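You operate a simulated robot arm through the tools that you are given. There is no shell and no other tool. Be economical: measure what you need, move in short steps, check, and stop when the job is done.

The job below is to be done with a simulated two-armed robot. You get a single attempt, and the scene is never put back.

JOB
Take the grey rag from the check pad and lay it out flat on the top of the dryer.

The check looks at the end state, three seconds after you hand in, the way a careful person would. Anything else that was tipped, shoved, dropped, spilled or broken makes it a failure.

ROBOT AND FRAMES
Two 7-joint arms with two-finger parallel grippers on one trunk, on a base that drives. Base frame: it is fixed to the floor where the robot stands at the start and does not move with it; the origin is under the middle of the robot, x ahead of it, y to its left, z up; the surface under the hand at the start is at about z = 800. Readings come in mm, rad, newtons and seconds.
The left shoulder is at the start at [70, 177, 970], the right one opposite. With the tool pointing down near the work surface each hand reaches from about 280 to 720 mm from the robot's upright axis, wherever it stands, measured 20 degrees to its own side. Places, roughly: grey rag [500, -100, 800]; top of the dryer [-200, 2100, 1000]. Payload 3.43 kg a hand.
Tool frame (each hand has its own): the origin (TCP) lies between the finger pads and is the grasp point; the fingertips stand 30 mm ahead of it; z points along the fingers, y is the line along which they close. Largest opening 94 mm; finger width 28, thickness 10; the body of the gripper, 50 by 96 mm, starts 55 mm behind the TCP.
Orientation is that of the tool frame in the base frame, as [roll, pitch, yaw] about the fixed x, y, z axes, in that order (R = Rz(yaw) Ry(pitch) Rx(roll)). With the fingers straight down and closing along the base's y, the tool's x points along the base's -x, its y along +y and its z along -z.

CONTROLS
- The arms move only by the tool jog_arm. It takes "left_rows", "right_rows" or both (then of equal length, played together; a hand with none holds still); each is a list of rows, each a list of 6 numbers: the shift along the base's x, y, z in units of 200 mm (1.0 is 200 mm), then the turn, a rotation vector about the base's x, y, z in units of 90 degrees (1.0 is 90 degrees). In form: [[dx, dy, dz, wx, wy, wz], ...]. A call has 1 to 12 rows; each row is the pose to reach, as a shift and turn from the pose commanded when the call began. "left_gripper" and "right_gripper" are, for a hand that has rows, the opening in per cent of the stroke, from 0 (shut) to 100 (fully open), set as the call begins (left out, the last holds). A call with a number of a shift or a turn outside -1 to 1 is refused whole. Rows are played at 5 a second. More than 50 mm and 0.15 rad between two rows, or a gripper value outside its range, and nothing of the call is played. A pose out of reach is approached as far as the arm can. The call stops where the force on the tool passes 40 N (or 10 N more than at its start, if that is more) or the arm is blocked; 0.2 s more then pass. The fingers move at their own pace (about 153 mm/s each) and stop on an object; they squeeze with about 28 N. The grip force told is the motor's: it shows also when the fingers shut on nothing. Time passes only in rows, and 0.2 s behind the last, so rows that repeat a pose let the fingers close. The reply holds the time, the measured pose of the TCP, the force on the tool along the base axes, the opening and the grip force, in the units named above and with some noise, with the torque about the TCP (base axes, N m) and any sound that the robot's microphone picked up.
- Cameras (640 x 400 px; columns grow to the right, rows downward): "scene" is now at [131.7, -20.8, 1275.8]; the picture's right is [-0.25, -0.97, 0.00], its down [-0.66, 0.17, -0.73] and it looks along [0.71, -0.19, -0.68] (base axes); focal length 290 px, centre (320, 200). "left" rides on the left gripper at [76, -14, -103] in its tool frame; the picture's right is [0.18, 0.98, 0.00], its down [-0.75, 0.14, -0.64] and it looks along [-0.63, 0.12, 0.77] (tool axes); focal length 243 px, centre (320, 200). "right" rides on the right gripper at [76, 14, -102] in its tool frame; the picture's right is [-0.18, 0.98, 0.00], its down [-0.75, -0.14, -0.64] and it looks along [-0.63, -0.12, 0.77] (tool axes); focal length 243 px, centre (320, 200). There is no depth. A picture from a camera that has moved, and an enlarged one, comes with that camera's place and axes in the base frame and with its lens.
- get_image(camera): a new picture of that camera. It takes no simulated time.
- move_column(by): slides the trunk up (or, below 0, down) by that many mm; the arms and the scene camera ride with it, the base frame stays. It gives what a move gives, with no picture.
- steer(legs): drives the robot by 1 to 6 legs, each [ahead, turn to the left] in mm and rad, along the robot's own axes; the way and the turn of a leg run together, so that a leg with both is an arc; at most 1500 mm and 3.142 rad a leg. The arms and the cameras ride along, it lands a little off, and it stops where it bumps. It gives what a move gives.
- pan_tilt(pan, tilt): turns the head with the scene camera to pan (to the left, within 1.501 rad either way) and tilt (down, from -0.506 to 1.204), counted from straight ahead of the robot. It gives what a move gives.
- close_up(camera, box): a new picture of the part [left, top, right, bottom] of that camera's present view, enlarged. It takes no simulated time.
- job_done(): hands the job in; it is judged then, once.

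Work in short steps. Places have to be worked out from the pictures, the camera data and where the tool is seen: move nearer, look again, correct. Check each grasp and each placing, and mend what went wrong. You have 120 turns and 92 pictures in all, those below and enlarged ones among them. Open the grippers and draw the arms clear of the work before you hand the job in, unless the task says otherwise; then end with one line.

The tools are called after ">>>" as a command line: name --argument value ..., lists and objects as JSON in quotes. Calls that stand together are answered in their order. jog_arm: Moves the arms, as the interface text tells. Its arguments: {"type":"object","properties":{"left_rows":{"type":"array","items":{"type":"array","items":{"type":"number"}}},"left_gripper":{"type":"number"},"right_rows":{"type":"array","items":{"type":"array","items":{"type":"number"}}},"right_gripper":{"type":"number"}},"required":[]} The other tools are called the same way: move_column (by) slides the trunk up or down; steer (legs) drives the base; pan_tilt (pan, tilt) turns the head that bears the scene camera; get_image (camera) takes a picture; close_up (camera, box) takes an enlarged picture of a part of a camera's view; job_done () hands the job in.

At the start:

```text
time_s: 0.0
left_tool_pos: [565.0, 160.0, 1002.4]
left_tool_rot: [3.14, 0.0, -3.141]
left_ft_force: [0.3, -0.5, -0.8]
left_torque: [0.0, -0.01, 0.01]
left_gripper_width: 94.3
left_grip_force: 0.0
right_tool_pos: [501.1, -317.1, 1000.5]
right_tool_rot: [3.141, 0.0, 3.141]
right_ft_force: [-0.4, -0.3, -0.2]
right_torque: [-0.01, -0.01, 0.03]
right_gripper_width: 94.0
right_grip_force: 0.0
trunk travel left (down, up): [-550.0, 290.0]
robot x, y, heading: [-1.0, -1.4, 0.0]
head pan, tilt: [-0.257, 0.747]
```

scene: 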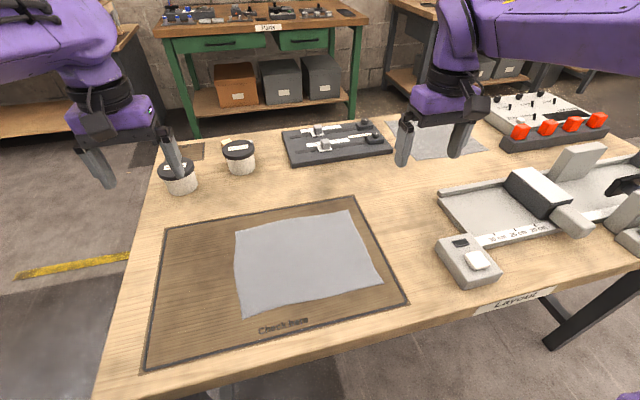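
right: 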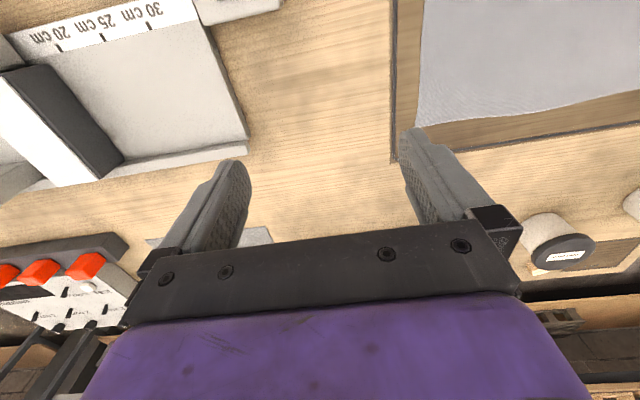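
left: 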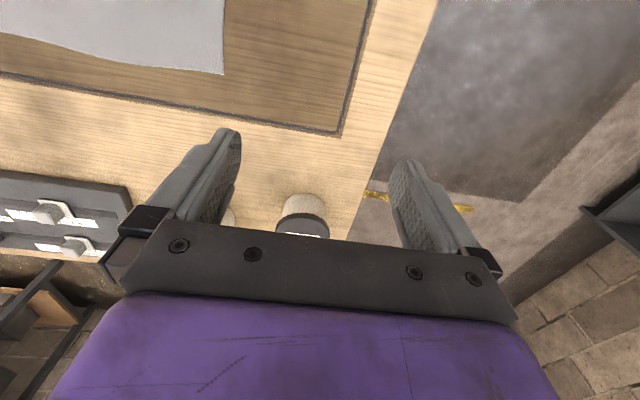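

The rag spans about x 380–577, y -206 to 50, judging from the first scene picture. I'll look towards the dryer before planning.

>>> pan_tilt --pan 1.5 --tilt 0.25

>>> get_image --camera "scene"

```text
time_s: 1.8
left_tool_pos: [564.3, 160.1, 1002.5]
left_tool_rot: [3.141, -0.001, 3.14]
left_ft_force: [0.0, 0.2, 0.1]
left_torque: [-0.02, 0.0, 0.01]
left_gripper_width: 93.7
left_grip_force: 0.2
right_tool_pos: [502.5, -319.4, 1000.4]
right_tool_rot: [-3.14, -0.002, 3.142]
right_ft_force: [0.1, 0.0, 0.4]
right_torque: [0.01, 0.01, 0.02]
right_gripper_width: 94.1
right_grip_force: 0.1
trunk travel left (down, up): [-550.0, 290.0]
robot x, y, heading: [-0.7, -2.6, 0.003]
head pan, tilt: [1.499, 0.25]
```

```text
88 pictures are left
camera scene: at [58.1, 93.4, 1320.6], right [1.0, -0.07, 0.0], down [-0.02, -0.25, -0.97], along [0.07, 0.97, -0.25], focal length 290 px, centre (320, 200)
```

scene: 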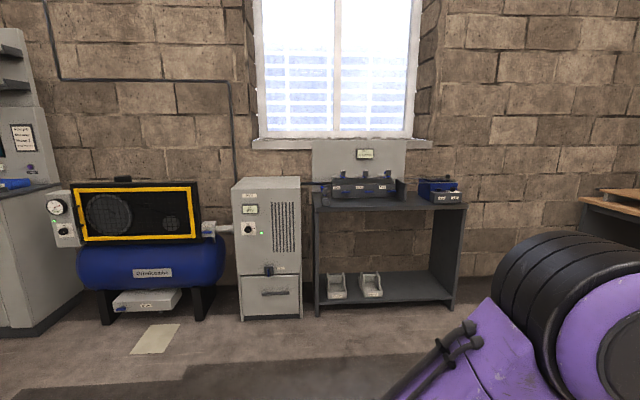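

The dryer looks to be the grey cabinet, with its front face near y≈1880 and its top at z≈940–1000. I'll zoom in on it.

>>> close_up --camera "scene" --box '[180, 140, 340, 240]'

```text
4.00 times, centred on (260, 190) of scene
camera zoom: at [58.1, 93.4, 1320.6], right [1.0, -0.07, 0.0], down [-0.02, -0.25, -0.97], along [0.07, 0.97, -0.25], focal length 1159 px, centre (560, 240)
```

zoom: 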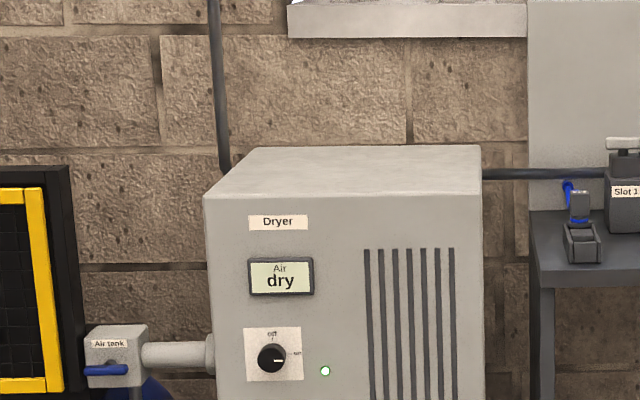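

The dryer top is clear. Next I turn both hands outward by 90° so they close along x, and bring them above the near-edge corners of the rag.

>>> jog_arm --left_rows '[[-0.077, -0.057, -0.037, 0, 0, -0.0909], [-0.155, -0.115, -0.075, 0, 0, -0.1818], [-0.232, -0.172, -0.112, 0, 0, -0.2727], [-0.309, -0.229, -0.149, 0, 0, -0.3636], [-0.386, -0.286, -0.186, 0, 0, -0.4545], [-0.464, -0.344, -0.224, 0, 0, -0.5454], [-0.541, -0.401, -0.261, 0, 0, -0.6363], [-0.618, -0.458, -0.298, 0, 0, -0.7272], [-0.695, -0.515, -0.335, 0, 0, -0.8181], [-0.773, -0.573, -0.373, 0, 0, -0.909], [-0.85, -0.63, -0.41, 0, 0, -1], [-0.85, -0.63, -0.41, 0, 0, -1]]' --right_rows '[[-0.049, 0.059, -0.036, 0, 0, 0.0909], [-0.097, 0.117, -0.073, 0, 0, 0.1818], [-0.146, 0.176, -0.109, 0, 0, 0.2727], [-0.195, 0.235, -0.145, 0, 0, 0.3636], [-0.243, 0.293, -0.182, 0, 0, 0.4545], [-0.292, 0.352, -0.218, 0, 0, 0.5454], [-0.34, 0.41, -0.255, 0, 0, 0.6363], [-0.389, 0.469, -0.291, 0, 0, 0.7272], [-0.438, 0.528, -0.327, 0, 0, 0.8181], [-0.486, 0.586, -0.364, 0, 0, 0.909], [-0.535, 0.645, -0.4, 0, 0, 1], [-0.535, 0.645, -0.4, 0, 0, 1]]' --left_gripper 43 --right_gripper 43

>>> pan_tilt --pan -0.1 --tilt 1.0

>>> get_image --camera "scene"

>>> get_image --camera "left"

>>> get_image --camera "right"

```text
time_s: 4.4
left_tool_pos: [395.5, 33.8, 919.7]
left_tool_rot: [-3.142, -0.002, 1.569]
left_ft_force: [-0.1, 0.6, 0.5]
left_torque: [-0.01, -0.01, 0.0]
left_gripper_width: 40.3
left_grip_force: 0.1
right_tool_pos: [395.5, -188.4, 920.3]
right_tool_rot: [3.141, 0.0, -1.57]
right_ft_force: [0.2, -0.1, 0.6]
right_torque: [0.02, 0.01, -0.04]
right_gripper_width: 40.3
right_grip_force: 0.1
trunk travel left (down, up): [-550.0, 290.0]
robot x, y, heading: [1.7, -1.5, 0.001]
head pan, tilt: [1.499, 0.25]
```

```text
time_s: 6.0
left_tool_pos: [394.3, 34.5, 919.3]
left_tool_rot: [3.141, -0.001, 1.57]
left_ft_force: [1.1, -0.5, 0.9]
left_torque: [-0.03, 0.02, -0.01]
left_gripper_width: 40.3
left_grip_force: 0.0
right_tool_pos: [393.3, -189.1, 921.6]
right_tool_rot: [-3.142, 0.0, -1.572]
right_ft_force: [-0.1, -0.6, -0.4]
right_torque: [0.0, -0.02, 0.01]
right_gripper_width: 40.5
right_grip_force: 0.1
trunk travel left (down, up): [-550.0, 290.0]
robot x, y, heading: [3.3, 0.7, 0.001]
head pan, tilt: [-0.099, 1.0]
```

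```text
86 pictures are left
camera scene: at [120.7, -6.6, 1256.4], right [-0.1, -1.0, 0.0], down [-0.84, 0.08, -0.54], along [0.54, -0.05, -0.84], focal length 290 px, centre (320, 200)
```

scene: 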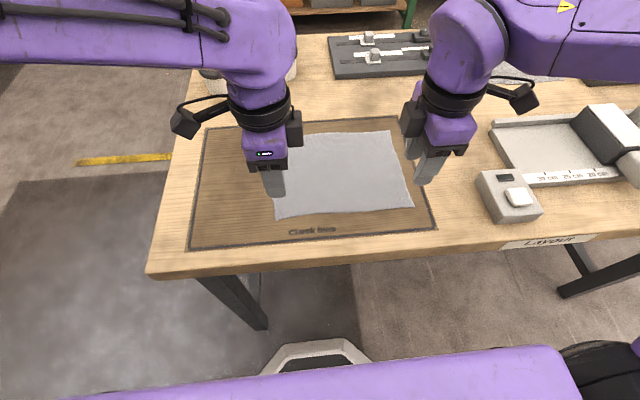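

```text
85 pictures are left
camera left: at [381.4, 109.8, 1022.2], right [0.98, 0.18, 0.0], down [0.14, -0.75, 0.64], along [0.12, -0.63, -0.77], focal length 243 px, centre (320, 200)
```

left: 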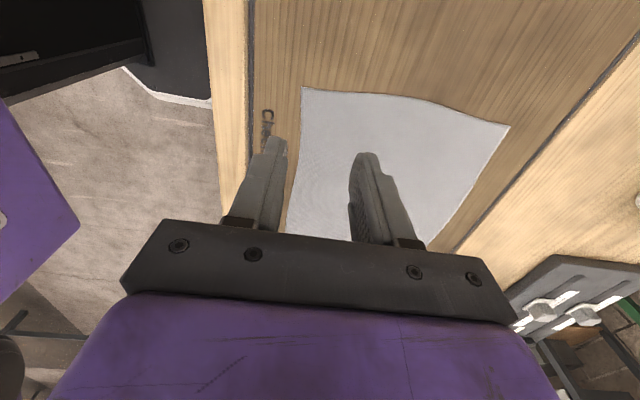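

```text
84 pictures are left
camera right: at [380.7, -264.9, 1024.2], right [-0.98, 0.18, 0.0], down [0.14, 0.75, 0.64], along [0.12, 0.63, -0.77], focal length 243 px, centre (320, 200)
```

right: 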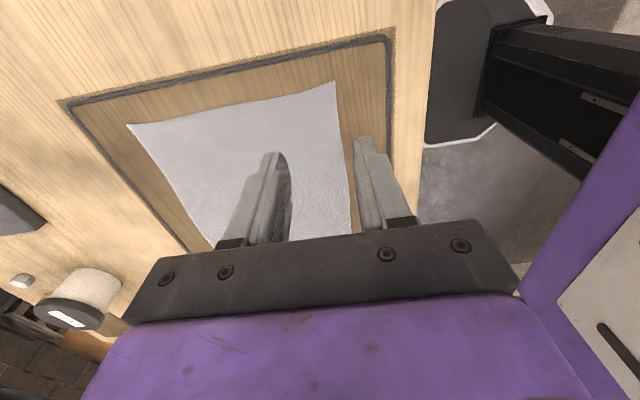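

The rag's near edge is at x≈383 with corners at y≈51 and -204, so both hands are well placed. I'm lowering them to just above contact.

>>> jog_arm --left_rows '[[0.015, 0, -0.2, 0, 0, 0], [0.015, 0, -0.35, 0, 0, 0], [0.015, 0, -0.42, 0, 0, 0], [0.015, 0, -0.44, 0, 0, 0]]' --right_rows '[[0.015, 0, -0.2, 0, 0, 0], [0.015, 0, -0.35, 0, 0, 0], [0.015, 0, -0.42, 0, 0, 0], [0.015, 0, -0.44, 0, 0, 0]]'

>>> close_up --camera "scene" --box '[220, 100, 460, 250]'

```text
time_s: 7.0
left_tool_pos: [398.2, 31.8, 832.4]
left_tool_rot: [3.141, -0.001, 1.571]
left_ft_force: [0.6, -0.1, -0.2]
left_torque: [-0.01, 0.01, 0.02]
left_gripper_width: 40.5
left_grip_force: 0.1
right_tool_pos: [397.7, -190.3, 831.6]
right_tool_rot: [-3.141, 0.0, -1.572]
right_ft_force: [0.4, 0.1, 0.3]
right_torque: [-0.04, -0.01, 0.0]
right_gripper_width: 40.4
right_grip_force: 0.0
trunk travel left (down, up): [-550.0, 290.0]
robot x, y, heading: [0.7, -3.8, 0.003]
head pan, tilt: [-0.099, 1.0]
```

```text
2.67 times, centred on (340, 175) of scene
camera zoom: at [120.7, -6.7, 1256.4], right [-0.1, -1.0, 0.0], down [-0.84, 0.08, -0.54], along [0.54, -0.05, -0.84], focal length 773 px, centre (267, 267)
```

zoom: 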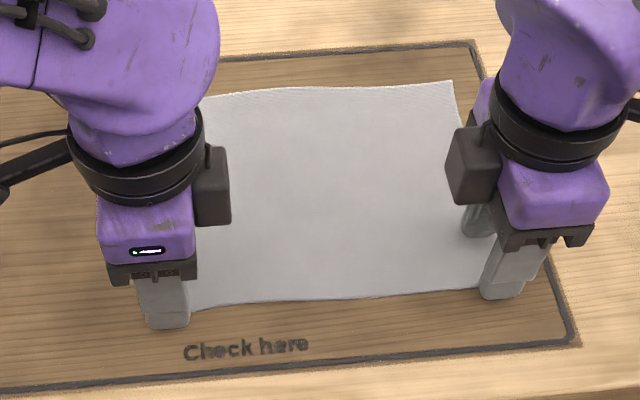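

No contact force yet, so I'm lowering a few mm until the tips touch.

>>> jog_arm --left_rows '[[0, 0, -0.01, 0, 0, 0], [0, 0, -0.02, 0, 0, 0]]' --right_rows '[[0, 0, -0.01, 0, 0, 0], [0, 0, -0.02, 0, 0, 0]]'

```text
time_s: 7.6
left_tool_pos: [397.0, 33.3, 831.5]
left_tool_rot: [3.136, 0.0, 1.571]
left_ft_force: [1.8, -2.2, 16.7]
left_torque: [0.03, 0.0, -0.02]
left_gripper_width: 40.3
left_grip_force: 0.0
right_tool_pos: [397.3, -189.5, 830.9]
right_tool_rot: [-3.136, 0.0, -1.571]
right_ft_force: [4.0, 0.3, 14.3]
right_torque: [-0.13, -0.14, 0.0]
right_gripper_width: 40.3
right_grip_force: 0.0
trunk travel left (down, up): [-550.0, 290.0]
robot x, y, heading: [-2.1, -0.2, -0.007]
head pan, tilt: [-0.099, 1.0]
```

Both hands press at about 15 N, so I'm closing the fingers while holding that position.

>>> jog_arm --left_rows '[[0, 0, 0, 0, 0, 0], [0, 0, 0, 0, 0, 0], [0, 0, 0, 0, 0, 0], [0, 0, 0, 0, 0, 0]]' --right_rows '[[0, 0, 0, 0, 0, 0], [0, 0, 0, 0, 0, 0], [0, 0, 0, 0, 0, 0], [0, 0, 0, 0, 0, 0]]' --left_gripper 0 --right_gripper 0

>>> close_up --camera "scene" --box '[220, 100, 460, 250]'

>>> get_image --camera "left"

>>> get_image --camera "right"

```text
time_s: 8.6
left_tool_pos: [396.9, 33.4, 831.1]
left_tool_rot: [3.138, 0.002, 1.571]
left_ft_force: [7.9, -1.0, 30.9]
left_torque: [0.04, -0.24, -0.03]
left_gripper_width: 2.7
left_grip_force: 28.5
right_tool_pos: [397.4, -190.1, 831.0]
right_tool_rot: [-3.136, -0.001, -1.57]
right_ft_force: [3.5, 1.9, 25.3]
right_torque: [0.04, -0.11, -0.02]
right_gripper_width: 2.5
right_grip_force: 27.8
trunk travel left (down, up): [-550.0, 290.0]
robot x, y, heading: [0.5, 3.1, -0.001]
head pan, tilt: [-0.099, 1.0]
```

```text
2.67 times, centred on (340, 175) of scene
camera zoom: at [117.4, -5.7, 1257.1], right [-0.1, -1.0, 0.0], down [-0.84, 0.08, -0.54], along [0.54, -0.05, -0.84], focal length 773 px, centre (267, 267)
```

zoom: 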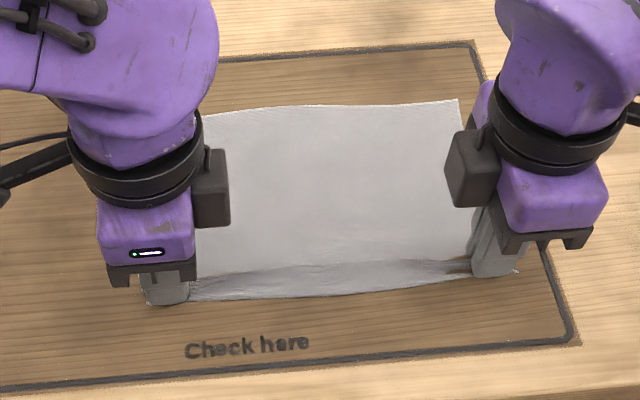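

```text
81 pictures are left
camera left: at [382.2, 110.1, 934.2], right [0.98, 0.18, 0.0], down [0.14, -0.75, 0.64], along [0.12, -0.63, -0.76], focal length 243 px, centre (320, 200)
```

left: 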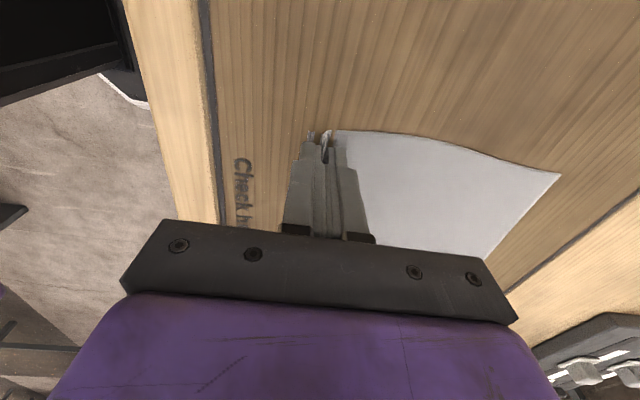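

```text
80 pictures are left
camera right: at [381.8, -265.9, 934.3], right [-0.98, 0.18, -0.01], down [0.14, 0.75, 0.64], along [0.12, 0.63, -0.77], focal length 243 px, centre (320, 200)
```

right: 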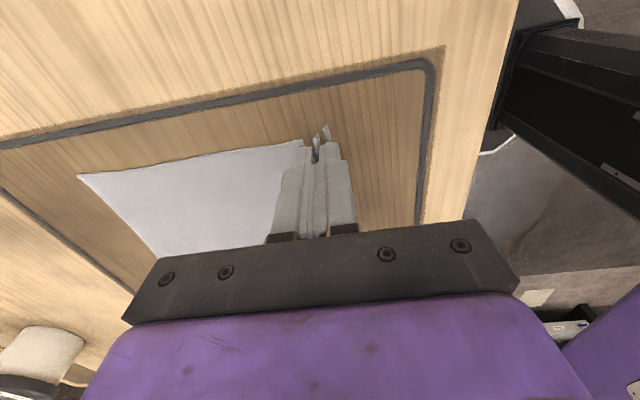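

Both hands have pinched a fold along the edge, with a gap of about 2.6 mm. I'm lifting slowly.

>>> jog_arm --left_rows '[[0, 0, 0.05, 0, 0, 0], [0, 0, 0.15, 0, 0, 0], [0, 0, 0.27, 0, 0, 0], [0, 0, 0.4, 0, 0, 0], [0, 0, 0.53, 0, 0, 0], [0, 0, 0.66, 0, 0, 0], [0, 0, 0.8, 0, 0, 0], [0, 0, 0.9, 0, 0, 0], [0, 0, 1, 0, 0, 0], [0, 0, 1, 0, 0, 0]]' --right_rows '[[0, 0, 0.05, 0, 0, 0], [0, 0, 0.15, 0, 0, 0], [0, 0, 0.27, 0, 0, 0], [0, 0, 0.4, 0, 0, 0], [0, 0, 0.53, 0, 0, 0], [0, 0, 0.66, 0, 0, 0], [0, 0, 0.8, 0, 0, 0], [0, 0, 0.9, 0, 0, 0], [0, 0, 1, 0, 0, 0], [0, 0, 1, 0, 0, 0]]'

>>> get_image --camera "scene"

>>> get_image --camera "left"

```text
time_s: 10.8
left_tool_pos: [395.3, 34.3, 1028.2]
left_tool_rot: [-3.141, 0.0, 1.571]
left_ft_force: [0.2, -0.5, 0.0]
left_torque: [-0.04, 0.06, -0.03]
left_gripper_width: 2.4
left_grip_force: 28.1
right_tool_pos: [400.5, -188.8, 1030.3]
right_tool_rot: [3.141, 0.0, -1.569]
right_ft_force: [0.3, 1.7, -0.1]
right_torque: [0.02, 0.0, 0.06]
right_gripper_width: 2.6
right_grip_force: 28.1
trunk travel left (down, up): [-550.0, 290.0]
robot x, y, heading: [3.9, -0.1, 0.0]
head pan, tilt: [-0.099, 1.0]
```

```text
79 pictures are left
camera scene: at [121.2, -6.8, 1256.3], right [-0.1, -1.0, 0.0], down [-0.84, 0.08, -0.54], along [0.54, -0.05, -0.84], focal length 290 px, centre (320, 200)
```

scene: 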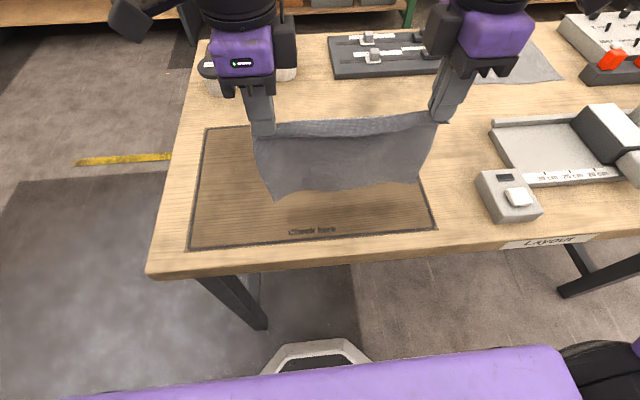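

```text
78 pictures are left
camera left: at [382.4, 110.5, 1131.3], right [0.98, 0.18, 0.0], down [0.14, -0.75, 0.64], along [0.12, -0.63, -0.77], focal length 243 px, centre (320, 200)
```

left: 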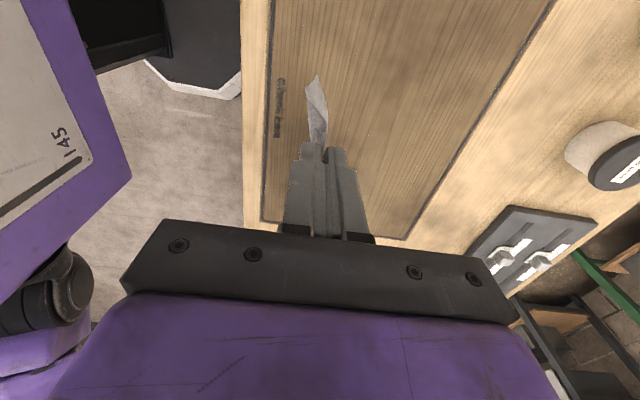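

The rag is held taut by both hands. I'm raising the trunk so the hanging rag clears everything, then backing off, turning left and checking the view.

>>> move_column --by 285

>>> steer --legs '[[-170, 0], [0, 1.571]]'

>>> pan_tilt --pan 0 --tilt 0.5

>>> get_image --camera "scene"

```text
time_s: 13.7
left_tool_pos: [394.9, 34.8, 1313.2]
left_tool_rot: [3.14, -0.001, 1.571]
left_ft_force: [0.5, -1.0, 0.7]
left_torque: [0.03, 0.02, 0.01]
left_gripper_width: 2.5
left_grip_force: 28.1
right_tool_pos: [398.6, -188.7, 1314.8]
right_tool_rot: [-3.141, 0.0, -1.571]
right_ft_force: [-0.1, 0.2, 0.5]
right_torque: [-0.01, 0.05, 0.01]
right_gripper_width: 2.4
right_grip_force: 27.9
trunk travel left (down, up): [-835.0, 5.0]
robot x, y, heading: [-4.4, -0.6, 0.003]
head pan, tilt: [-0.099, 1.0]
```

```text
time_s: 18.9
left_tool_pos: [-193.0, 396.6, 1313.0]
left_tool_rot: [3.141, 0.0, 3.113]
left_ft_force: [0.4, -0.2, 0.1]
left_torque: [0.01, -0.03, -0.05]
left_gripper_width: 2.4
left_grip_force: 27.8
right_tool_pos: [30.4, 393.1, 1313.7]
right_tool_rot: [-3.141, 0.002, -0.029]
right_ft_force: [-0.7, 1.1, -0.4]
right_torque: [0.02, 0.03, -0.04]
right_gripper_width: 2.2
right_grip_force: 27.6
trunk travel left (down, up): [-835.0, 5.0]
robot x, y, heading: [-170.6, 0.2, 1.544]
head pan, tilt: [-0.099, 1.0]
```

```text
time_s: 19.9
left_tool_pos: [-192.9, 396.5, 1312.9]
left_tool_rot: [-3.141, 0.001, 3.112]
left_ft_force: [1.1, -0.4, 0.5]
left_torque: [-0.01, -0.01, 0.0]
left_gripper_width: 2.5
left_grip_force: 27.5
right_tool_pos: [30.9, 393.8, 1314.9]
right_tool_rot: [3.14, 0.001, -0.031]
right_ft_force: [-0.5, -0.9, -0.1]
right_torque: [-0.01, 0.02, -0.05]
right_gripper_width: 2.2
right_grip_force: 28.3
trunk travel left (down, up): [-835.0, 5.0]
robot x, y, heading: [-173.3, 2.5, 1.539]
head pan, tilt: [0.0, 0.499]
```

```text
77 pictures are left
camera scene: at [-164.7, 141.9, 1582.4], right [1.0, -0.03, 0.0], down [-0.01, -0.48, -0.88], along [0.03, 0.88, -0.48], focal length 290 px, centre (320, 200)
```

scene: 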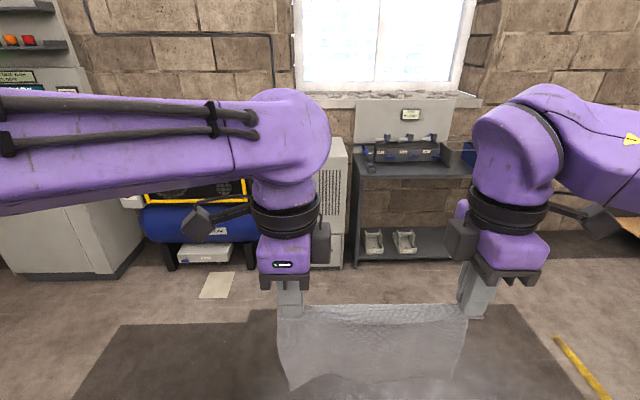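

The rag still hangs well. I'll centre the hands in front of the robot (78 mm to its left), then drive part of the way and look at the dryer again.

>>> jog_arm --left_rows '[[-0.1, 0, 0, 0, 0, 0], [-0.2, 0, 0, 0, 0, 0], [-0.3, 0, 0, 0, 0, 0], [-0.39, 0, 0, 0, 0, 0]]' --right_rows '[[-0.1, 0, 0, 0, 0, 0], [-0.2, 0, 0, 0, 0, 0], [-0.3, 0, 0, 0, 0, 0], [-0.39, 0, 0, 0, 0, 0]]'

>>> steer --legs '[[0, 0.03], [700, 0]]'

>>> get_image --camera "scene"

```text
time_s: 20.9
left_tool_pos: [-273.1, 398.8, 1312.7]
left_tool_rot: [-3.142, 0.0, 3.113]
left_ft_force: [1.3, 0.2, 0.1]
left_torque: [0.01, -0.02, -0.03]
left_gripper_width: 2.5
left_grip_force: 27.6
right_tool_pos: [-49.6, 392.7, 1314.7]
right_tool_rot: [-3.141, -0.001, -0.029]
right_ft_force: [-0.8, 0.3, -0.6]
right_torque: [0.01, -0.02, -0.02]
right_gripper_width: 2.5
right_grip_force: 27.9
trunk travel left (down, up): [-835.0, 5.0]
robot x, y, heading: [-168.1, 1.1, 1.538]
head pan, tilt: [0.0, 0.499]
```

```text
time_s: 25.1
left_tool_pos: [-286.6, 1086.0, 1313.4]
left_tool_rot: [3.141, -0.001, -3.136]
left_ft_force: [0.7, -0.3, 0.3]
left_torque: [0.01, -0.04, -0.06]
left_gripper_width: 2.4
left_grip_force: 28.1
right_tool_pos: [-61.8, 1088.5, 1315.3]
right_tool_rot: [-3.141, 0.0, 0.003]
right_ft_force: [-1.1, -0.4, 0.3]
right_torque: [0.03, -0.03, -0.02]
right_gripper_width: 2.4
right_grip_force: 28.0
trunk travel left (down, up): [-835.0, 5.0]
robot x, y, heading: [-173.8, 685.9, 1.577]
head pan, tilt: [0.0, 0.499]
```

```text
76 pictures are left
camera scene: at [-171.6, 832.7, 1582.6], right [1.0, 0.0, 0.0], down [0.0, -0.48, -0.88], along [0.0, 0.88, -0.48], focal length 290 px, centre (320, 200)
```

scene: 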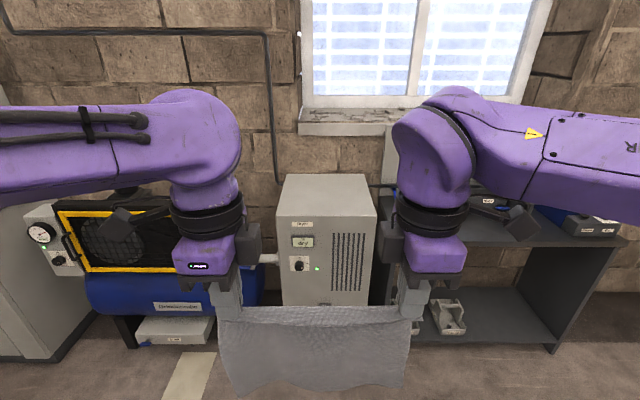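

By triangulation the dryer's top front edge is at y≈1878, z≈940, x from -353 to 65. I'll zoom in to refine those numbers.

>>> close_up --camera "scene" --box '[248, 155, 408, 255]'

```text
4.00 times, centred on (328, 205) of scene
camera zoom: at [-171.6, 832.7, 1582.6], right [1.0, 0.0, 0.0], down [0.0, -0.48, -0.88], along [0.0, 0.88, -0.48], focal length 1159 px, centre (288, 180)
```

zoom: 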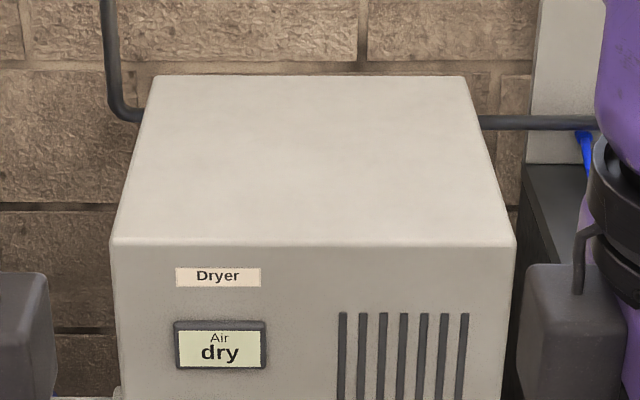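

Refined dryer top: x from -359 to 68, y from 1872 to 2312, z≈940, centre (-145, 2090). I'm driving ahead, with the rag hem still about 150 mm above the top.

>>> steer --legs '[[600, 0], [230, 0]]'

>>> pan_tilt --pan 0 --tilt 0.9

>>> get_image --camera "scene"

```text
time_s: 29.8
left_tool_pos: [-283.0, 1917.7, 1314.2]
left_tool_rot: [3.141, 0.0, 3.135]
left_ft_force: [0.6, 0.2, 0.3]
left_torque: [0.01, -0.04, -0.04]
left_gripper_width: 2.5
left_grip_force: 28.2
right_tool_pos: [-60.0, 1918.9, 1315.3]
right_tool_rot: [-3.14, 0.001, -0.006]
right_ft_force: [-0.4, -0.1, 0.6]
right_torque: [0.01, -0.02, -0.03]
right_gripper_width: 2.5
right_grip_force: 27.7
trunk travel left (down, up): [-835.0, 5.0]
robot x, y, heading: [-175.9, 1523.7, 1.566]
head pan, tilt: [0.0, 0.499]
```

```text
time_s: 30.7
left_tool_pos: [-281.0, 1921.5, 1313.0]
left_tool_rot: [3.141, 0.0, 3.136]
left_ft_force: [0.6, 0.9, -0.6]
left_torque: [-0.02, -0.03, -0.04]
left_gripper_width: 2.4
left_grip_force: 28.1
right_tool_pos: [-59.6, 1921.4, 1314.4]
right_tool_rot: [3.141, 0.001, -0.005]
right_ft_force: [-0.1, 1.0, -0.5]
right_torque: [-0.03, 0.02, -0.03]
right_gripper_width: 2.6
right_grip_force: 28.2
trunk travel left (down, up): [-835.0, 5.0]
robot x, y, heading: [-173.7, 1521.9, 1.568]
head pan, tilt: [0.0, 0.901]
```

```text
74 pictures are left
camera scene: at [-170.8, 1652.6, 1548.6], right [1.0, 0.0, 0.0], down [0.0, -0.78, -0.62], along [0.0, 0.62, -0.78], focal length 290 px, centre (320, 200)
```

scene: 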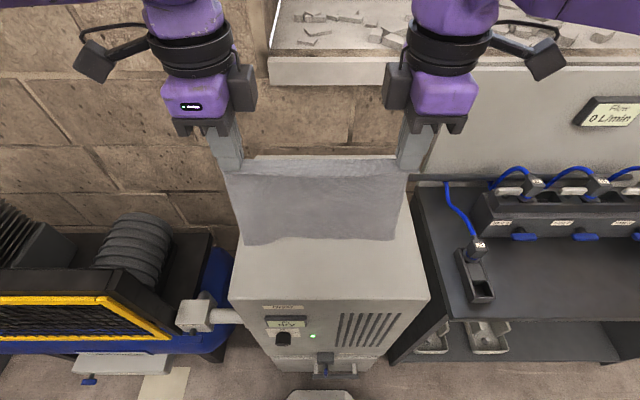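

The position checks out: front edge at y≈1870, x from -361 to 57. I'm moving the hands forward 200 mm and 25 mm to the right, slowly to limit swinging.

>>> jog_arm --left_rows '[[0.01, 0.08, 0, 0, 0, 0], [0.03, 0.2, 0, 0, 0, 0], [0.05, 0.32, 0, 0, 0, 0], [0.07, 0.44, 0, 0, 0, 0], [0.09, 0.56, 0, 0, 0, 0], [0.1, 0.68, 0, 0, 0, 0], [0.11, 0.8, 0, 0, 0, 0], [0.12, 0.9, 0, 0, 0, 0], [0.12, 0.97, 0, 0, 0, 0], [0.12, 1.0, 0, 0, 0, 0]]' --right_rows '[[0.01, 0.08, 0, 0, 0, 0], [0.03, 0.2, 0, 0, 0, 0], [0.05, 0.32, 0, 0, 0, 0], [0.07, 0.44, 0, 0, 0, 0], [0.09, 0.56, 0, 0, 0, 0], [0.1, 0.68, 0, 0, 0, 0], [0.11, 0.8, 0, 0, 0, 0], [0.12, 0.9, 0, 0, 0, 0], [0.12, 0.97, 0, 0, 0, 0], [0.12, 1.0, 0, 0, 0, 0]]'

>>> get_image --camera "scene"

```text
time_s: 32.9
left_tool_pos: [-259.3, 2118.8, 1313.5]
left_tool_rot: [3.141, 0.001, 3.136]
left_ft_force: [2.1, 0.2, -0.9]
left_torque: [0.0, -0.07, -0.08]
left_gripper_width: 2.4
left_grip_force: 28.0
right_tool_pos: [-33.8, 2119.9, 1314.3]
right_tool_rot: [3.141, 0.003, -0.005]
right_ft_force: [-1.9, 0.4, 0.0]
right_torque: [-0.01, 0.02, -0.02]
right_gripper_width: 2.3
right_grip_force: 27.6
trunk travel left (down, up): [-835.0, 5.0]
robot x, y, heading: [-172.3, 1524.7, 1.566]
head pan, tilt: [0.0, 0.901]
```

```text
73 pictures are left
camera scene: at [-170.8, 1652.0, 1548.6], right [1.0, 0.0, 0.0], down [0.0, -0.78, -0.62], along [0.0, 0.62, -0.78], focal length 290 px, centre (320, 200)
```

scene: 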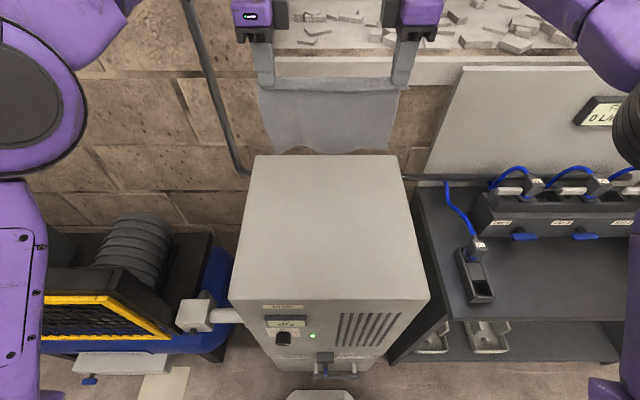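

The sill behind is at y≈2270–2300, so I'll keep the hands at y≤2160. Now moving forward 40 mm and lowering until the hem is near the dryer top.

>>> jog_arm --left_rows '[[0, 0.1, -0.05, 0, 0, 0], [0, 0.18, -0.15, 0, 0, 0], [0, 0.2, -0.28, 0, 0, 0], [0, 0.2, -0.4, 0, 0, 0], [0, 0.2, -0.52, 0, 0, 0], [0, 0.2, -0.6, 0, 0, 0], [0, 0.2, -0.65, 0, 0, 0], [0, 0.2, -0.65, 0, 0, 0]]' --right_rows '[[0, 0.1, -0.05, 0, 0, 0], [0, 0.18, -0.15, 0, 0, 0], [0, 0.2, -0.28, 0, 0, 0], [0, 0.2, -0.4, 0, 0, 0], [0, 0.2, -0.52, 0, 0, 0], [0, 0.2, -0.6, 0, 0, 0], [0, 0.2, -0.65, 0, 0, 0], [0, 0.2, -0.65, 0, 0, 0]]'

>>> get_image --camera "scene"

```text
time_s: 34.7
left_tool_pos: [-259.4, 2161.0, 1183.4]
left_tool_rot: [3.14, 0.0, 3.136]
left_ft_force: [1.3, -1.0, -0.5]
left_torque: [0.0, -0.01, -0.04]
left_gripper_width: 2.5
left_grip_force: 27.8
right_tool_pos: [-34.7, 2161.6, 1185.8]
right_tool_rot: [3.141, 0.001, -0.005]
right_ft_force: [-1.8, 0.0, 0.2]
right_torque: [-0.02, 0.05, -0.03]
right_gripper_width: 2.2
right_grip_force: 28.1
trunk travel left (down, up): [-835.0, 5.0]
robot x, y, heading: [-169.4, 1524.7, 1.567]
head pan, tilt: [0.0, 0.901]
```

```text
72 pictures are left
camera scene: at [-171.0, 1651.9, 1548.6], right [1.0, 0.0, 0.0], down [0.0, -0.78, -0.62], along [0.0, 0.62, -0.78], focal length 290 px, centre (320, 200)
```

scene: 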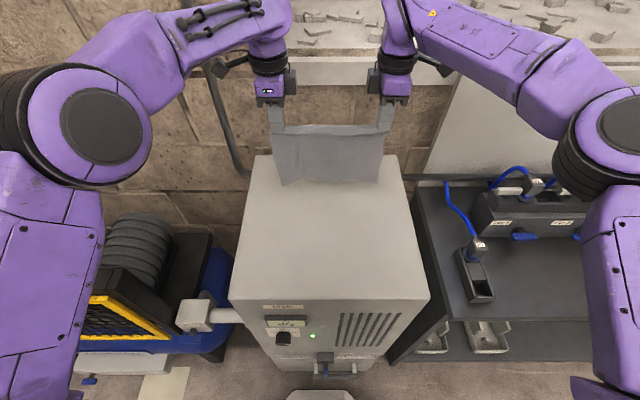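

The arms reach fine, and the hem is about 39 mm above the top at y≈2160. I'm starting to lay the rag: lowering while drawing back along an arc so the hem touches at the far side.

>>> jog_arm --left_rows '[[0, -0.025, -0.04, 0, 0, 0], [0, -0.06, -0.09, 0, 0, 0], [0, -0.1, -0.135, 0, 0, 0], [0, -0.15, -0.17, 0, 0, 0], [0, -0.2, -0.195, 0, 0, 0], [0, -0.25, -0.215, 0, 0, 0], [0, -0.3, -0.235, 0, 0, 0], [0, -0.36, -0.255, 0, 0, 0], [0, -0.42, -0.285, 0, 0, 0], [0, -0.485, -0.325, 0, 0, 0], [0, -0.55, -0.37, 0, 0, 0]]' --right_rows '[[0, -0.025, -0.04, 0, 0, 0], [0, -0.06, -0.09, 0, 0, 0], [0, -0.1, -0.135, 0, 0, 0], [0, -0.15, -0.17, 0, 0, 0], [0, -0.2, -0.195, 0, 0, 0], [0, -0.25, -0.215, 0, 0, 0], [0, -0.3, -0.235, 0, 0, 0], [0, -0.36, -0.255, 0, 0, 0], [0, -0.42, -0.285, 0, 0, 0], [0, -0.485, -0.325, 0, 0, 0], [0, -0.55, -0.37, 0, 0, 0]]'

>>> close_up --camera "scene" --box '[200, 80, 440, 230]'

>>> get_image --camera "left"

```text
time_s: 37.1
left_tool_pos: [-258.3, 2049.5, 1110.2]
left_tool_rot: [3.14, -0.001, 3.137]
left_ft_force: [0.0, 0.3, -0.3]
left_torque: [-0.01, -0.02, -0.02]
left_gripper_width: 2.4
left_grip_force: 27.5
right_tool_pos: [-34.3, 2049.8, 1112.0]
right_tool_rot: [-3.141, 0.002, -0.004]
right_ft_force: [-0.5, 0.0, 0.7]
right_torque: [0.02, 0.03, -0.03]
right_gripper_width: 2.4
right_grip_force: 28.1
trunk travel left (down, up): [-835.0, 5.0]
robot x, y, heading: [-171.4, 1523.1, 1.569]
head pan, tilt: [0.0, 0.901]
```

```text
2.67 times, centred on (320, 155) of scene
camera zoom: at [-170.4, 1650.5, 1548.7], right [1.0, 0.0, 0.0], down [0.0, -0.78, -0.62], along [0.0, 0.62, -0.78], focal length 773 px, centre (320, 320)
```

zoom: 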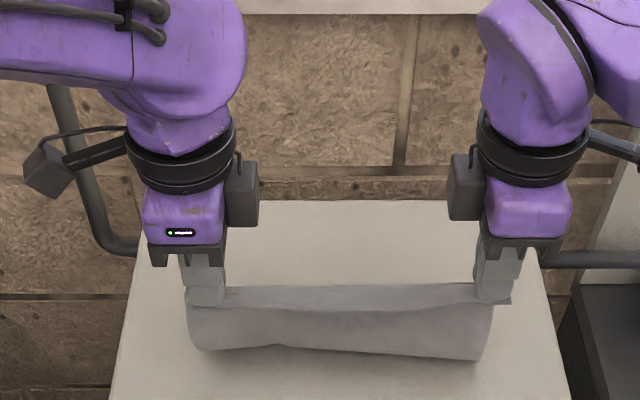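

```text
70 pictures are left
camera left: at [-334.2, 2033.9, 1213.0], right [-0.18, 0.98, 0.0], down [0.75, 0.14, 0.64], along [0.63, 0.12, -0.77], focal length 243 px, centre (320, 200)
```

left: 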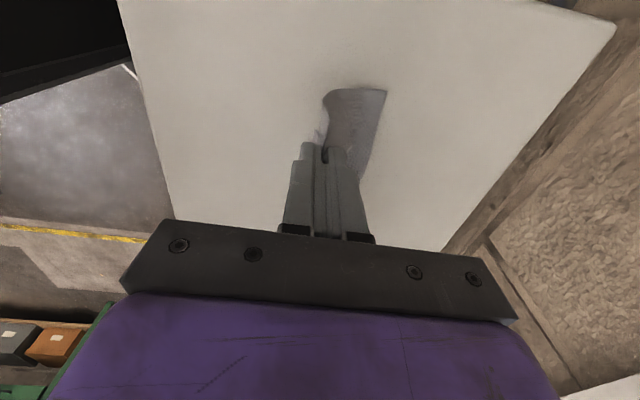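

The hem has touched at y≈2117 and trails away from the robot, as intended. I'll continue down and back, keeping slight slack, until the held edge is nearly on the surface.

>>> jog_arm --left_rows '[[0, -0.05, -0.05, 0, 0, 0], [0, -0.1, -0.1, 0, 0, 0], [0, -0.165, -0.15, 0, 0, 0], [0, -0.23, -0.2, 0, 0, 0], [0, -0.28, -0.275, 0, 0, 0], [0, -0.33, -0.35, 0, 0, 0], [0, -0.38, -0.425, 0, 0, 0], [0, -0.43, -0.5, 0, 0, 0], [0, -0.475, -0.575, 0, 0, 0], [0, -0.51, -0.63, 0, 0, 0], [0, -0.54, -0.65, 0, 0, 0]]' --right_rows '[[0, -0.05, -0.05, 0, 0, 0], [0, -0.1, -0.1, 0, 0, 0], [0, -0.165, -0.15, 0, 0, 0], [0, -0.23, -0.2, 0, 0, 0], [0, -0.28, -0.275, 0, 0, 0], [0, -0.33, -0.35, 0, 0, 0], [0, -0.38, -0.425, 0, 0, 0], [0, -0.43, -0.5, 0, 0, 0], [0, -0.475, -0.575, 0, 0, 0], [0, -0.51, -0.63, 0, 0, 0], [0, -0.54, -0.65, 0, 0, 0]]'

>>> close_up --camera "scene" --box '[200, 130, 440, 280]'

>>> get_image --camera "left"

>>> get_image --camera "right"

```text
time_s: 39.5
left_tool_pos: [-257.8, 1944.0, 981.8]
left_tool_rot: [3.136, 0.002, 3.137]
left_ft_force: [0.5, 3.5, 14.6]
left_torque: [0.05, 0.03, -0.04]
left_gripper_width: 2.5
left_grip_force: 27.1
right_tool_pos: [-35.1, 1942.3, 981.9]
right_tool_rot: [-3.14, 0.0, -0.006]
right_ft_force: [0.0, 0.3, 0.5]
right_torque: [0.0, 0.0, -0.04]
right_gripper_width: 2.1
right_grip_force: 27.8
trunk travel left (down, up): [-835.0, 5.0]
robot x, y, heading: [-174.0, 1523.7, 1.568]
head pan, tilt: [0.0, 0.901]
```

```text
2.67 times, centred on (320, 205) of scene
camera zoom: at [-170.4, 1649.8, 1549.1], right [1.0, 0.0, 0.0], down [0.0, -0.78, -0.62], along [0.0, 0.62, -0.78], focal length 773 px, centre (320, 187)
```

zoom: 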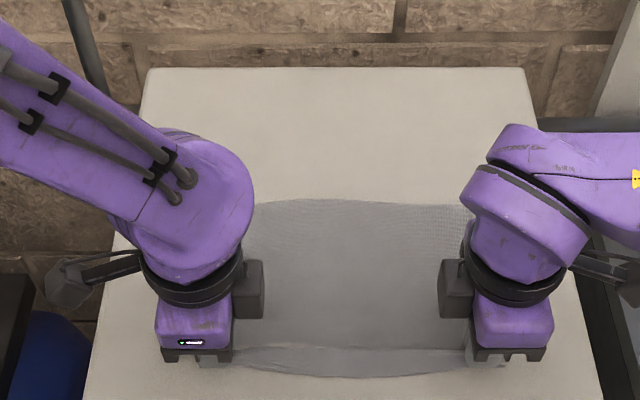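

```text
68 pictures are left
camera left: at [-333.9, 1929.1, 1084.4], right [-0.18, 0.98, 0.0], down [0.75, 0.13, 0.64], along [0.63, 0.12, -0.77], focal length 243 px, centre (320, 200)
```

left: 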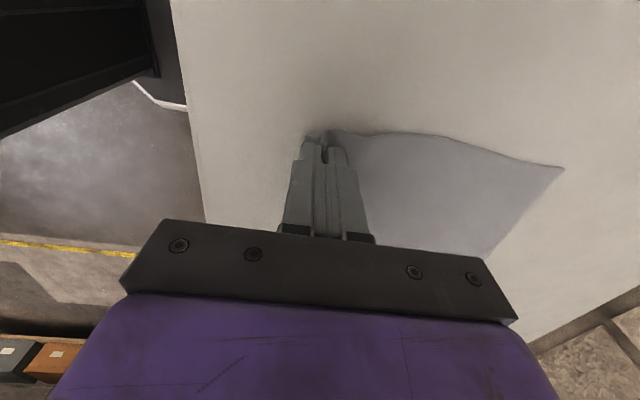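

```text
67 pictures are left
camera right: at [40.2, 1927.3, 1085.6], right [-0.19, -0.98, 0.0], down [-0.75, 0.14, 0.64], along [-0.63, 0.12, -0.77], focal length 243 px, centre (320, 200)
```

right: 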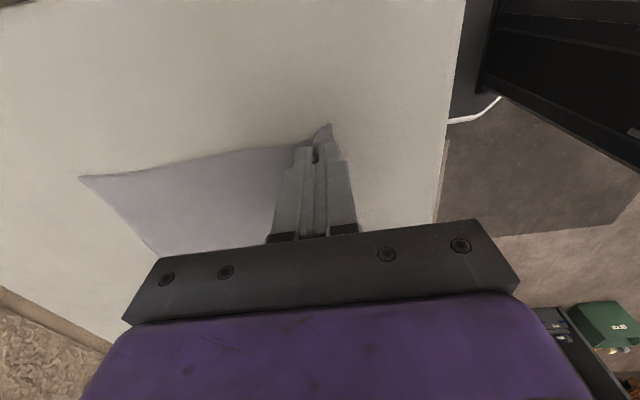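

The rag is spread flat, with its far edge at y≈2107. The left hand lightly touches the top and the right is just above it. I'll lower the right hand 3 mm, then open both to 40 mm while pressing, so the pinched fold spreads back out.

>>> jog_arm --right_rows '[[0, 0, -0.01, 0, 0, 0], [0, 0, -0.015, 0, 0, 0]]'

>>> jog_arm --left_rows '[[0, 0, 0, 0, 0, 0], [0, 0, 0, 0, 0, 0], [0, 0, 0, 0, 0, 0]]' --right_rows '[[0, 0, 0, 0, 0, 0], [0, 0, 0, 0, 0, 0], [0, 0, 0, 0, 0, 0]]' --left_gripper 45 --right_gripper 45

>>> get_image --camera "left"

>>> get_image --camera "right"

>>> close_up --camera "scene" --box '[200, 160, 440, 310]'

```text
time_s: 40.1
left_tool_pos: [-257.1, 1940.7, 981.5]
left_tool_rot: [3.139, 0.001, 3.136]
left_ft_force: [0.7, 2.4, 12.9]
left_torque: [0.11, -0.02, 0.01]
left_gripper_width: 2.3
left_grip_force: 28.2
right_tool_pos: [-35.6, 1942.2, 980.5]
right_tool_rot: [-3.135, 0.002, -0.004]
right_ft_force: [2.1, 0.1, 28.0]
right_torque: [-0.05, -0.07, 0.0]
right_gripper_width: 2.5
right_grip_force: 28.0
trunk travel left (down, up): [-835.0, 5.0]
robot x, y, heading: [-169.8, 1523.3, 1.566]
head pan, tilt: [0.0, 0.901]
```

```text
time_s: 40.7
left_tool_pos: [-259.3, 1943.2, 982.1]
left_tool_rot: [3.133, 0.002, 3.135]
left_ft_force: [-2.5, 2.0, 15.6]
left_torque: [-0.24, 0.06, -0.06]
left_gripper_width: 40.7
left_grip_force: 0.0
right_tool_pos: [-37.1, 1943.6, 981.3]
right_tool_rot: [-3.131, 0.003, -0.004]
right_ft_force: [0.7, 1.7, 14.0]
right_torque: [-0.33, -0.01, 0.01]
right_gripper_width: 41.6
right_grip_force: 0.2
trunk travel left (down, up): [-835.0, 5.0]
robot x, y, heading: [-171.9, 1526.6, 1.571]
head pan, tilt: [0.0, 0.901]
stopped in row 3 (right hand): the force on the tool passed its limit at 41 N (the readings are from after the stop); the commanded pose is now the measured one
```

```text
66 pictures are left
camera left: at [-334.6, 1928.2, 1084.5], right [-0.18, 0.98, 0.01], down [0.75, 0.13, 0.64], along [0.63, 0.12, -0.77], focal length 243 px, centre (320, 200)
```

left: 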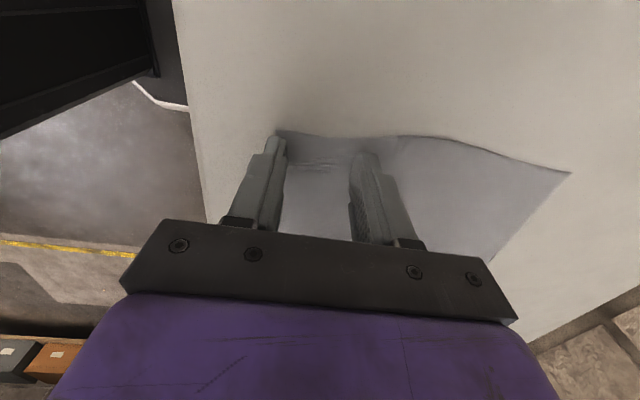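

```text
65 pictures are left
camera right: at [39.8, 1928.4, 1084.2], right [-0.19, -0.98, -0.01], down [-0.75, 0.14, 0.65], along [-0.63, 0.13, -0.76], focal length 243 px, centre (320, 200)
```

right: 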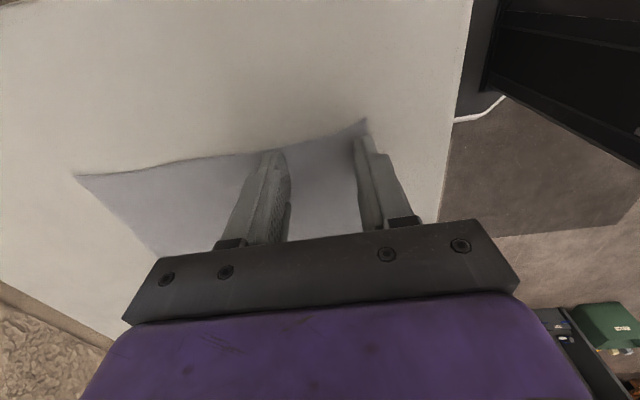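

```text
2.67 times, centred on (320, 235) of scene
camera zoom: at [-171.1, 1648.3, 1548.6], right [1.0, 0.0, 0.0], down [0.0, -0.78, -0.62], along [0.0, 0.62, -0.78], focal length 773 px, centre (320, 107)
```

zoom: 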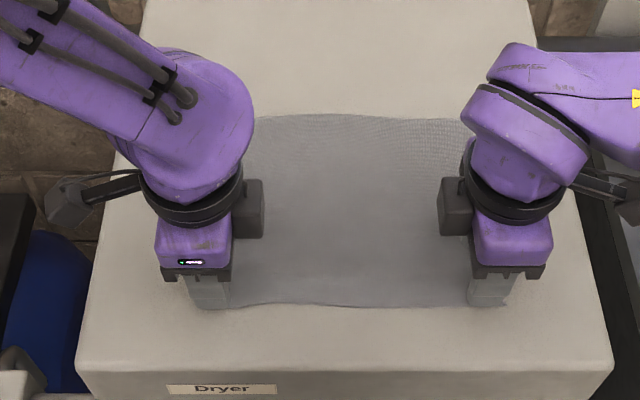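

The fold spread out well. I'm lifting both hands straight up and looking again.

>>> jog_arm --left_rows '[[0, 0, 0.03, 0, 0, 0], [0, 0, 0.1, 0, 0, 0], [0, 0, 0.25, 0, 0, 0], [0, 0, 0.45, 0, 0, 0], [0, 0, 0.65, 0, 0, 0], [0, 0, 0.85, 0, 0, 0], [0, 0, 1, 0, 0, 0]]' --right_rows '[[0, 0, 0.03, 0, 0, 0], [0, 0, 0.1, 0, 0, 0], [0, 0, 0.25, 0, 0, 0], [0, 0, 0.45, 0, 0, 0], [0, 0, 0.65, 0, 0, 0], [0, 0, 0.85, 0, 0, 0], [0, 0, 1, 0, 0, 0]]'

>>> get_image --camera "left"

>>> close_up --camera "scene" --box '[200, 130, 440, 310]'

```text
time_s: 42.3
left_tool_pos: [-260.3, 1942.2, 1180.9]
left_tool_rot: [3.14, 0.0, 3.136]
left_ft_force: [0.3, -0.7, -0.5]
left_torque: [-0.03, 0.01, 0.02]
left_gripper_width: 42.4
left_grip_force: 0.1
right_tool_pos: [-37.9, 1944.0, 1179.8]
right_tool_rot: [-3.134, 0.003, -0.004]
right_ft_force: [0.2, 0.0, -1.1]
right_torque: [-0.03, -0.03, 0.02]
right_gripper_width: 42.7
right_grip_force: 0.1
trunk travel left (down, up): [-835.0, 5.0]
robot x, y, heading: [-172.2, 1526.1, 1.569]
head pan, tilt: [0.0, 0.901]
```

```text
63 pictures are left
camera left: at [-336.4, 1928.4, 1283.9], right [-0.18, 0.98, 0.0], down [0.75, 0.14, 0.64], along [0.63, 0.12, -0.77], focal length 243 px, centre (320, 200)
```

left: 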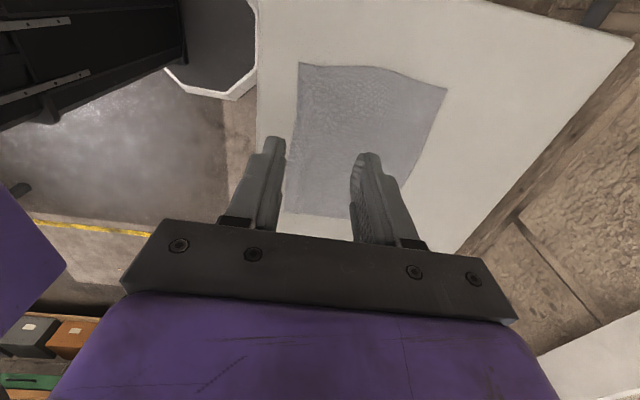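

```text
2.22 times, centred on (320, 220) of scene
camera zoom: at [-171.3, 1650.1, 1548.7], right [1.0, 0.0, 0.0], down [0.0, -0.78, -0.62], along [0.0, 0.62, -0.78], focal length 644 px, centre (320, 156)
```

zoom: 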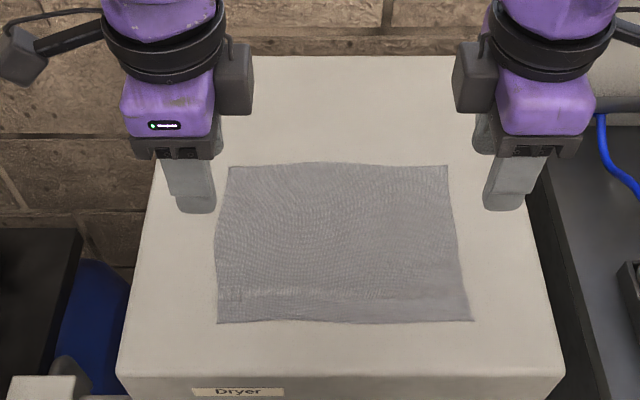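

The rag lies flat with all four corners on the dryer top. I'm opening the grippers fully, backing the robot away along the way it came, and taking a last look.

>>> jog_arm --left_rows '[[0, 0, 0.2, 0, 0, 0], [0, 0, 0.4, 0, 0, 0]]' --right_rows '[[0, 0, 0.2, 0, 0, 0], [0, 0, 0.4, 0, 0, 0]]' --left_gripper 100 --right_gripper 100

>>> steer --legs '[[-450, 0]]'

>>> pan_tilt --pan 0 --tilt 0.65

>>> get_image --camera "scene"

```text
time_s: 42.9
left_tool_pos: [-260.7, 1941.9, 1262.7]
left_tool_rot: [3.137, 0.0, 3.136]
left_ft_force: [-0.7, 0.2, 0.8]
left_torque: [0.0, -0.03, 0.0]
left_gripper_width: 94.1
left_grip_force: 0.0
right_tool_pos: [-35.6, 1943.4, 1260.4]
right_tool_rot: [-3.136, 0.002, -0.006]
right_ft_force: [0.1, -0.2, 0.2]
right_torque: [0.02, -0.02, 0.02]
right_gripper_width: 94.1
right_grip_force: 0.0
trunk travel left (down, up): [-835.0, 5.0]
robot x, y, heading: [-169.4, 1523.4, 1.566]
head pan, tilt: [0.0, 0.901]
```

```text
time_s: 45.6
left_tool_pos: [-261.4, 1503.7, 1260.9]
left_tool_rot: [3.141, -0.001, 3.131]
left_ft_force: [0.0, 0.2, -1.3]
left_torque: [0.0, 0.02, 0.0]
left_gripper_width: 94.0
left_grip_force: 0.1
right_tool_pos: [-35.2, 1503.4, 1259.2]
right_tool_rot: [-3.137, 0.003, -0.013]
right_ft_force: [-0.1, -0.2, 0.2]
right_torque: [-0.03, -0.02, 0.03]
right_gripper_width: 93.9
right_grip_force: 0.0
trunk travel left (down, up): [-835.0, 5.0]
robot x, y, heading: [-174.0, 1080.4, 1.557]
head pan, tilt: [0.0, 0.901]
```

```text
time_s: 46.4
left_tool_pos: [-261.7, 1499.8, 1261.1]
left_tool_rot: [3.141, -0.001, 3.132]
left_ft_force: [-0.5, 0.8, -0.3]
left_torque: [-0.01, -0.02, 0.0]
left_gripper_width: 94.0
left_grip_force: 0.0
right_tool_pos: [-33.6, 1499.6, 1258.3]
right_tool_rot: [-3.133, 0.003, -0.012]
right_ft_force: [-0.8, 0.0, 0.3]
right_torque: [-0.01, -0.02, 0.02]
right_gripper_width: 94.2
right_grip_force: 0.0
trunk travel left (down, up): [-835.0, 5.0]
robot x, y, heading: [-176.9, 1079.3, 1.553]
head pan, tilt: [0.0, 0.649]
```

```text
61 pictures are left
camera scene: at [-173.4, 1217.5, 1569.1], right [1.0, -0.01, 0.0], down [-0.01, -0.6, -0.8], along [0.01, 0.8, -0.6], focal length 290 px, centre (320, 200)
```

scene: 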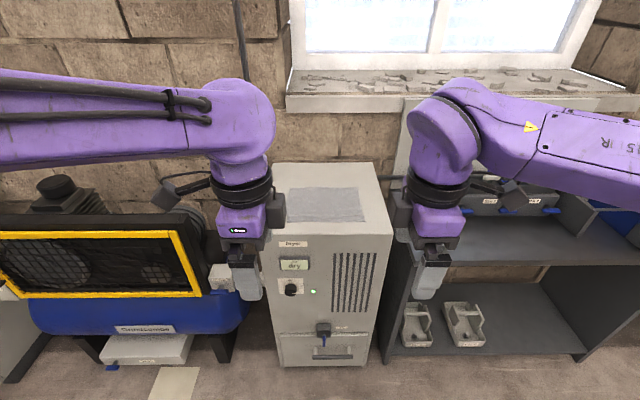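

The rag lies flat on the dryer, nothing else has moved, and the arms are clear, so I'm handing in.

>>> job_done

```text
The job is handed in.
```

The grey rag is laid out flat on top of the dryer, both grippers are open and clear of it, and nothing else was disturbed as far as the pictures show.
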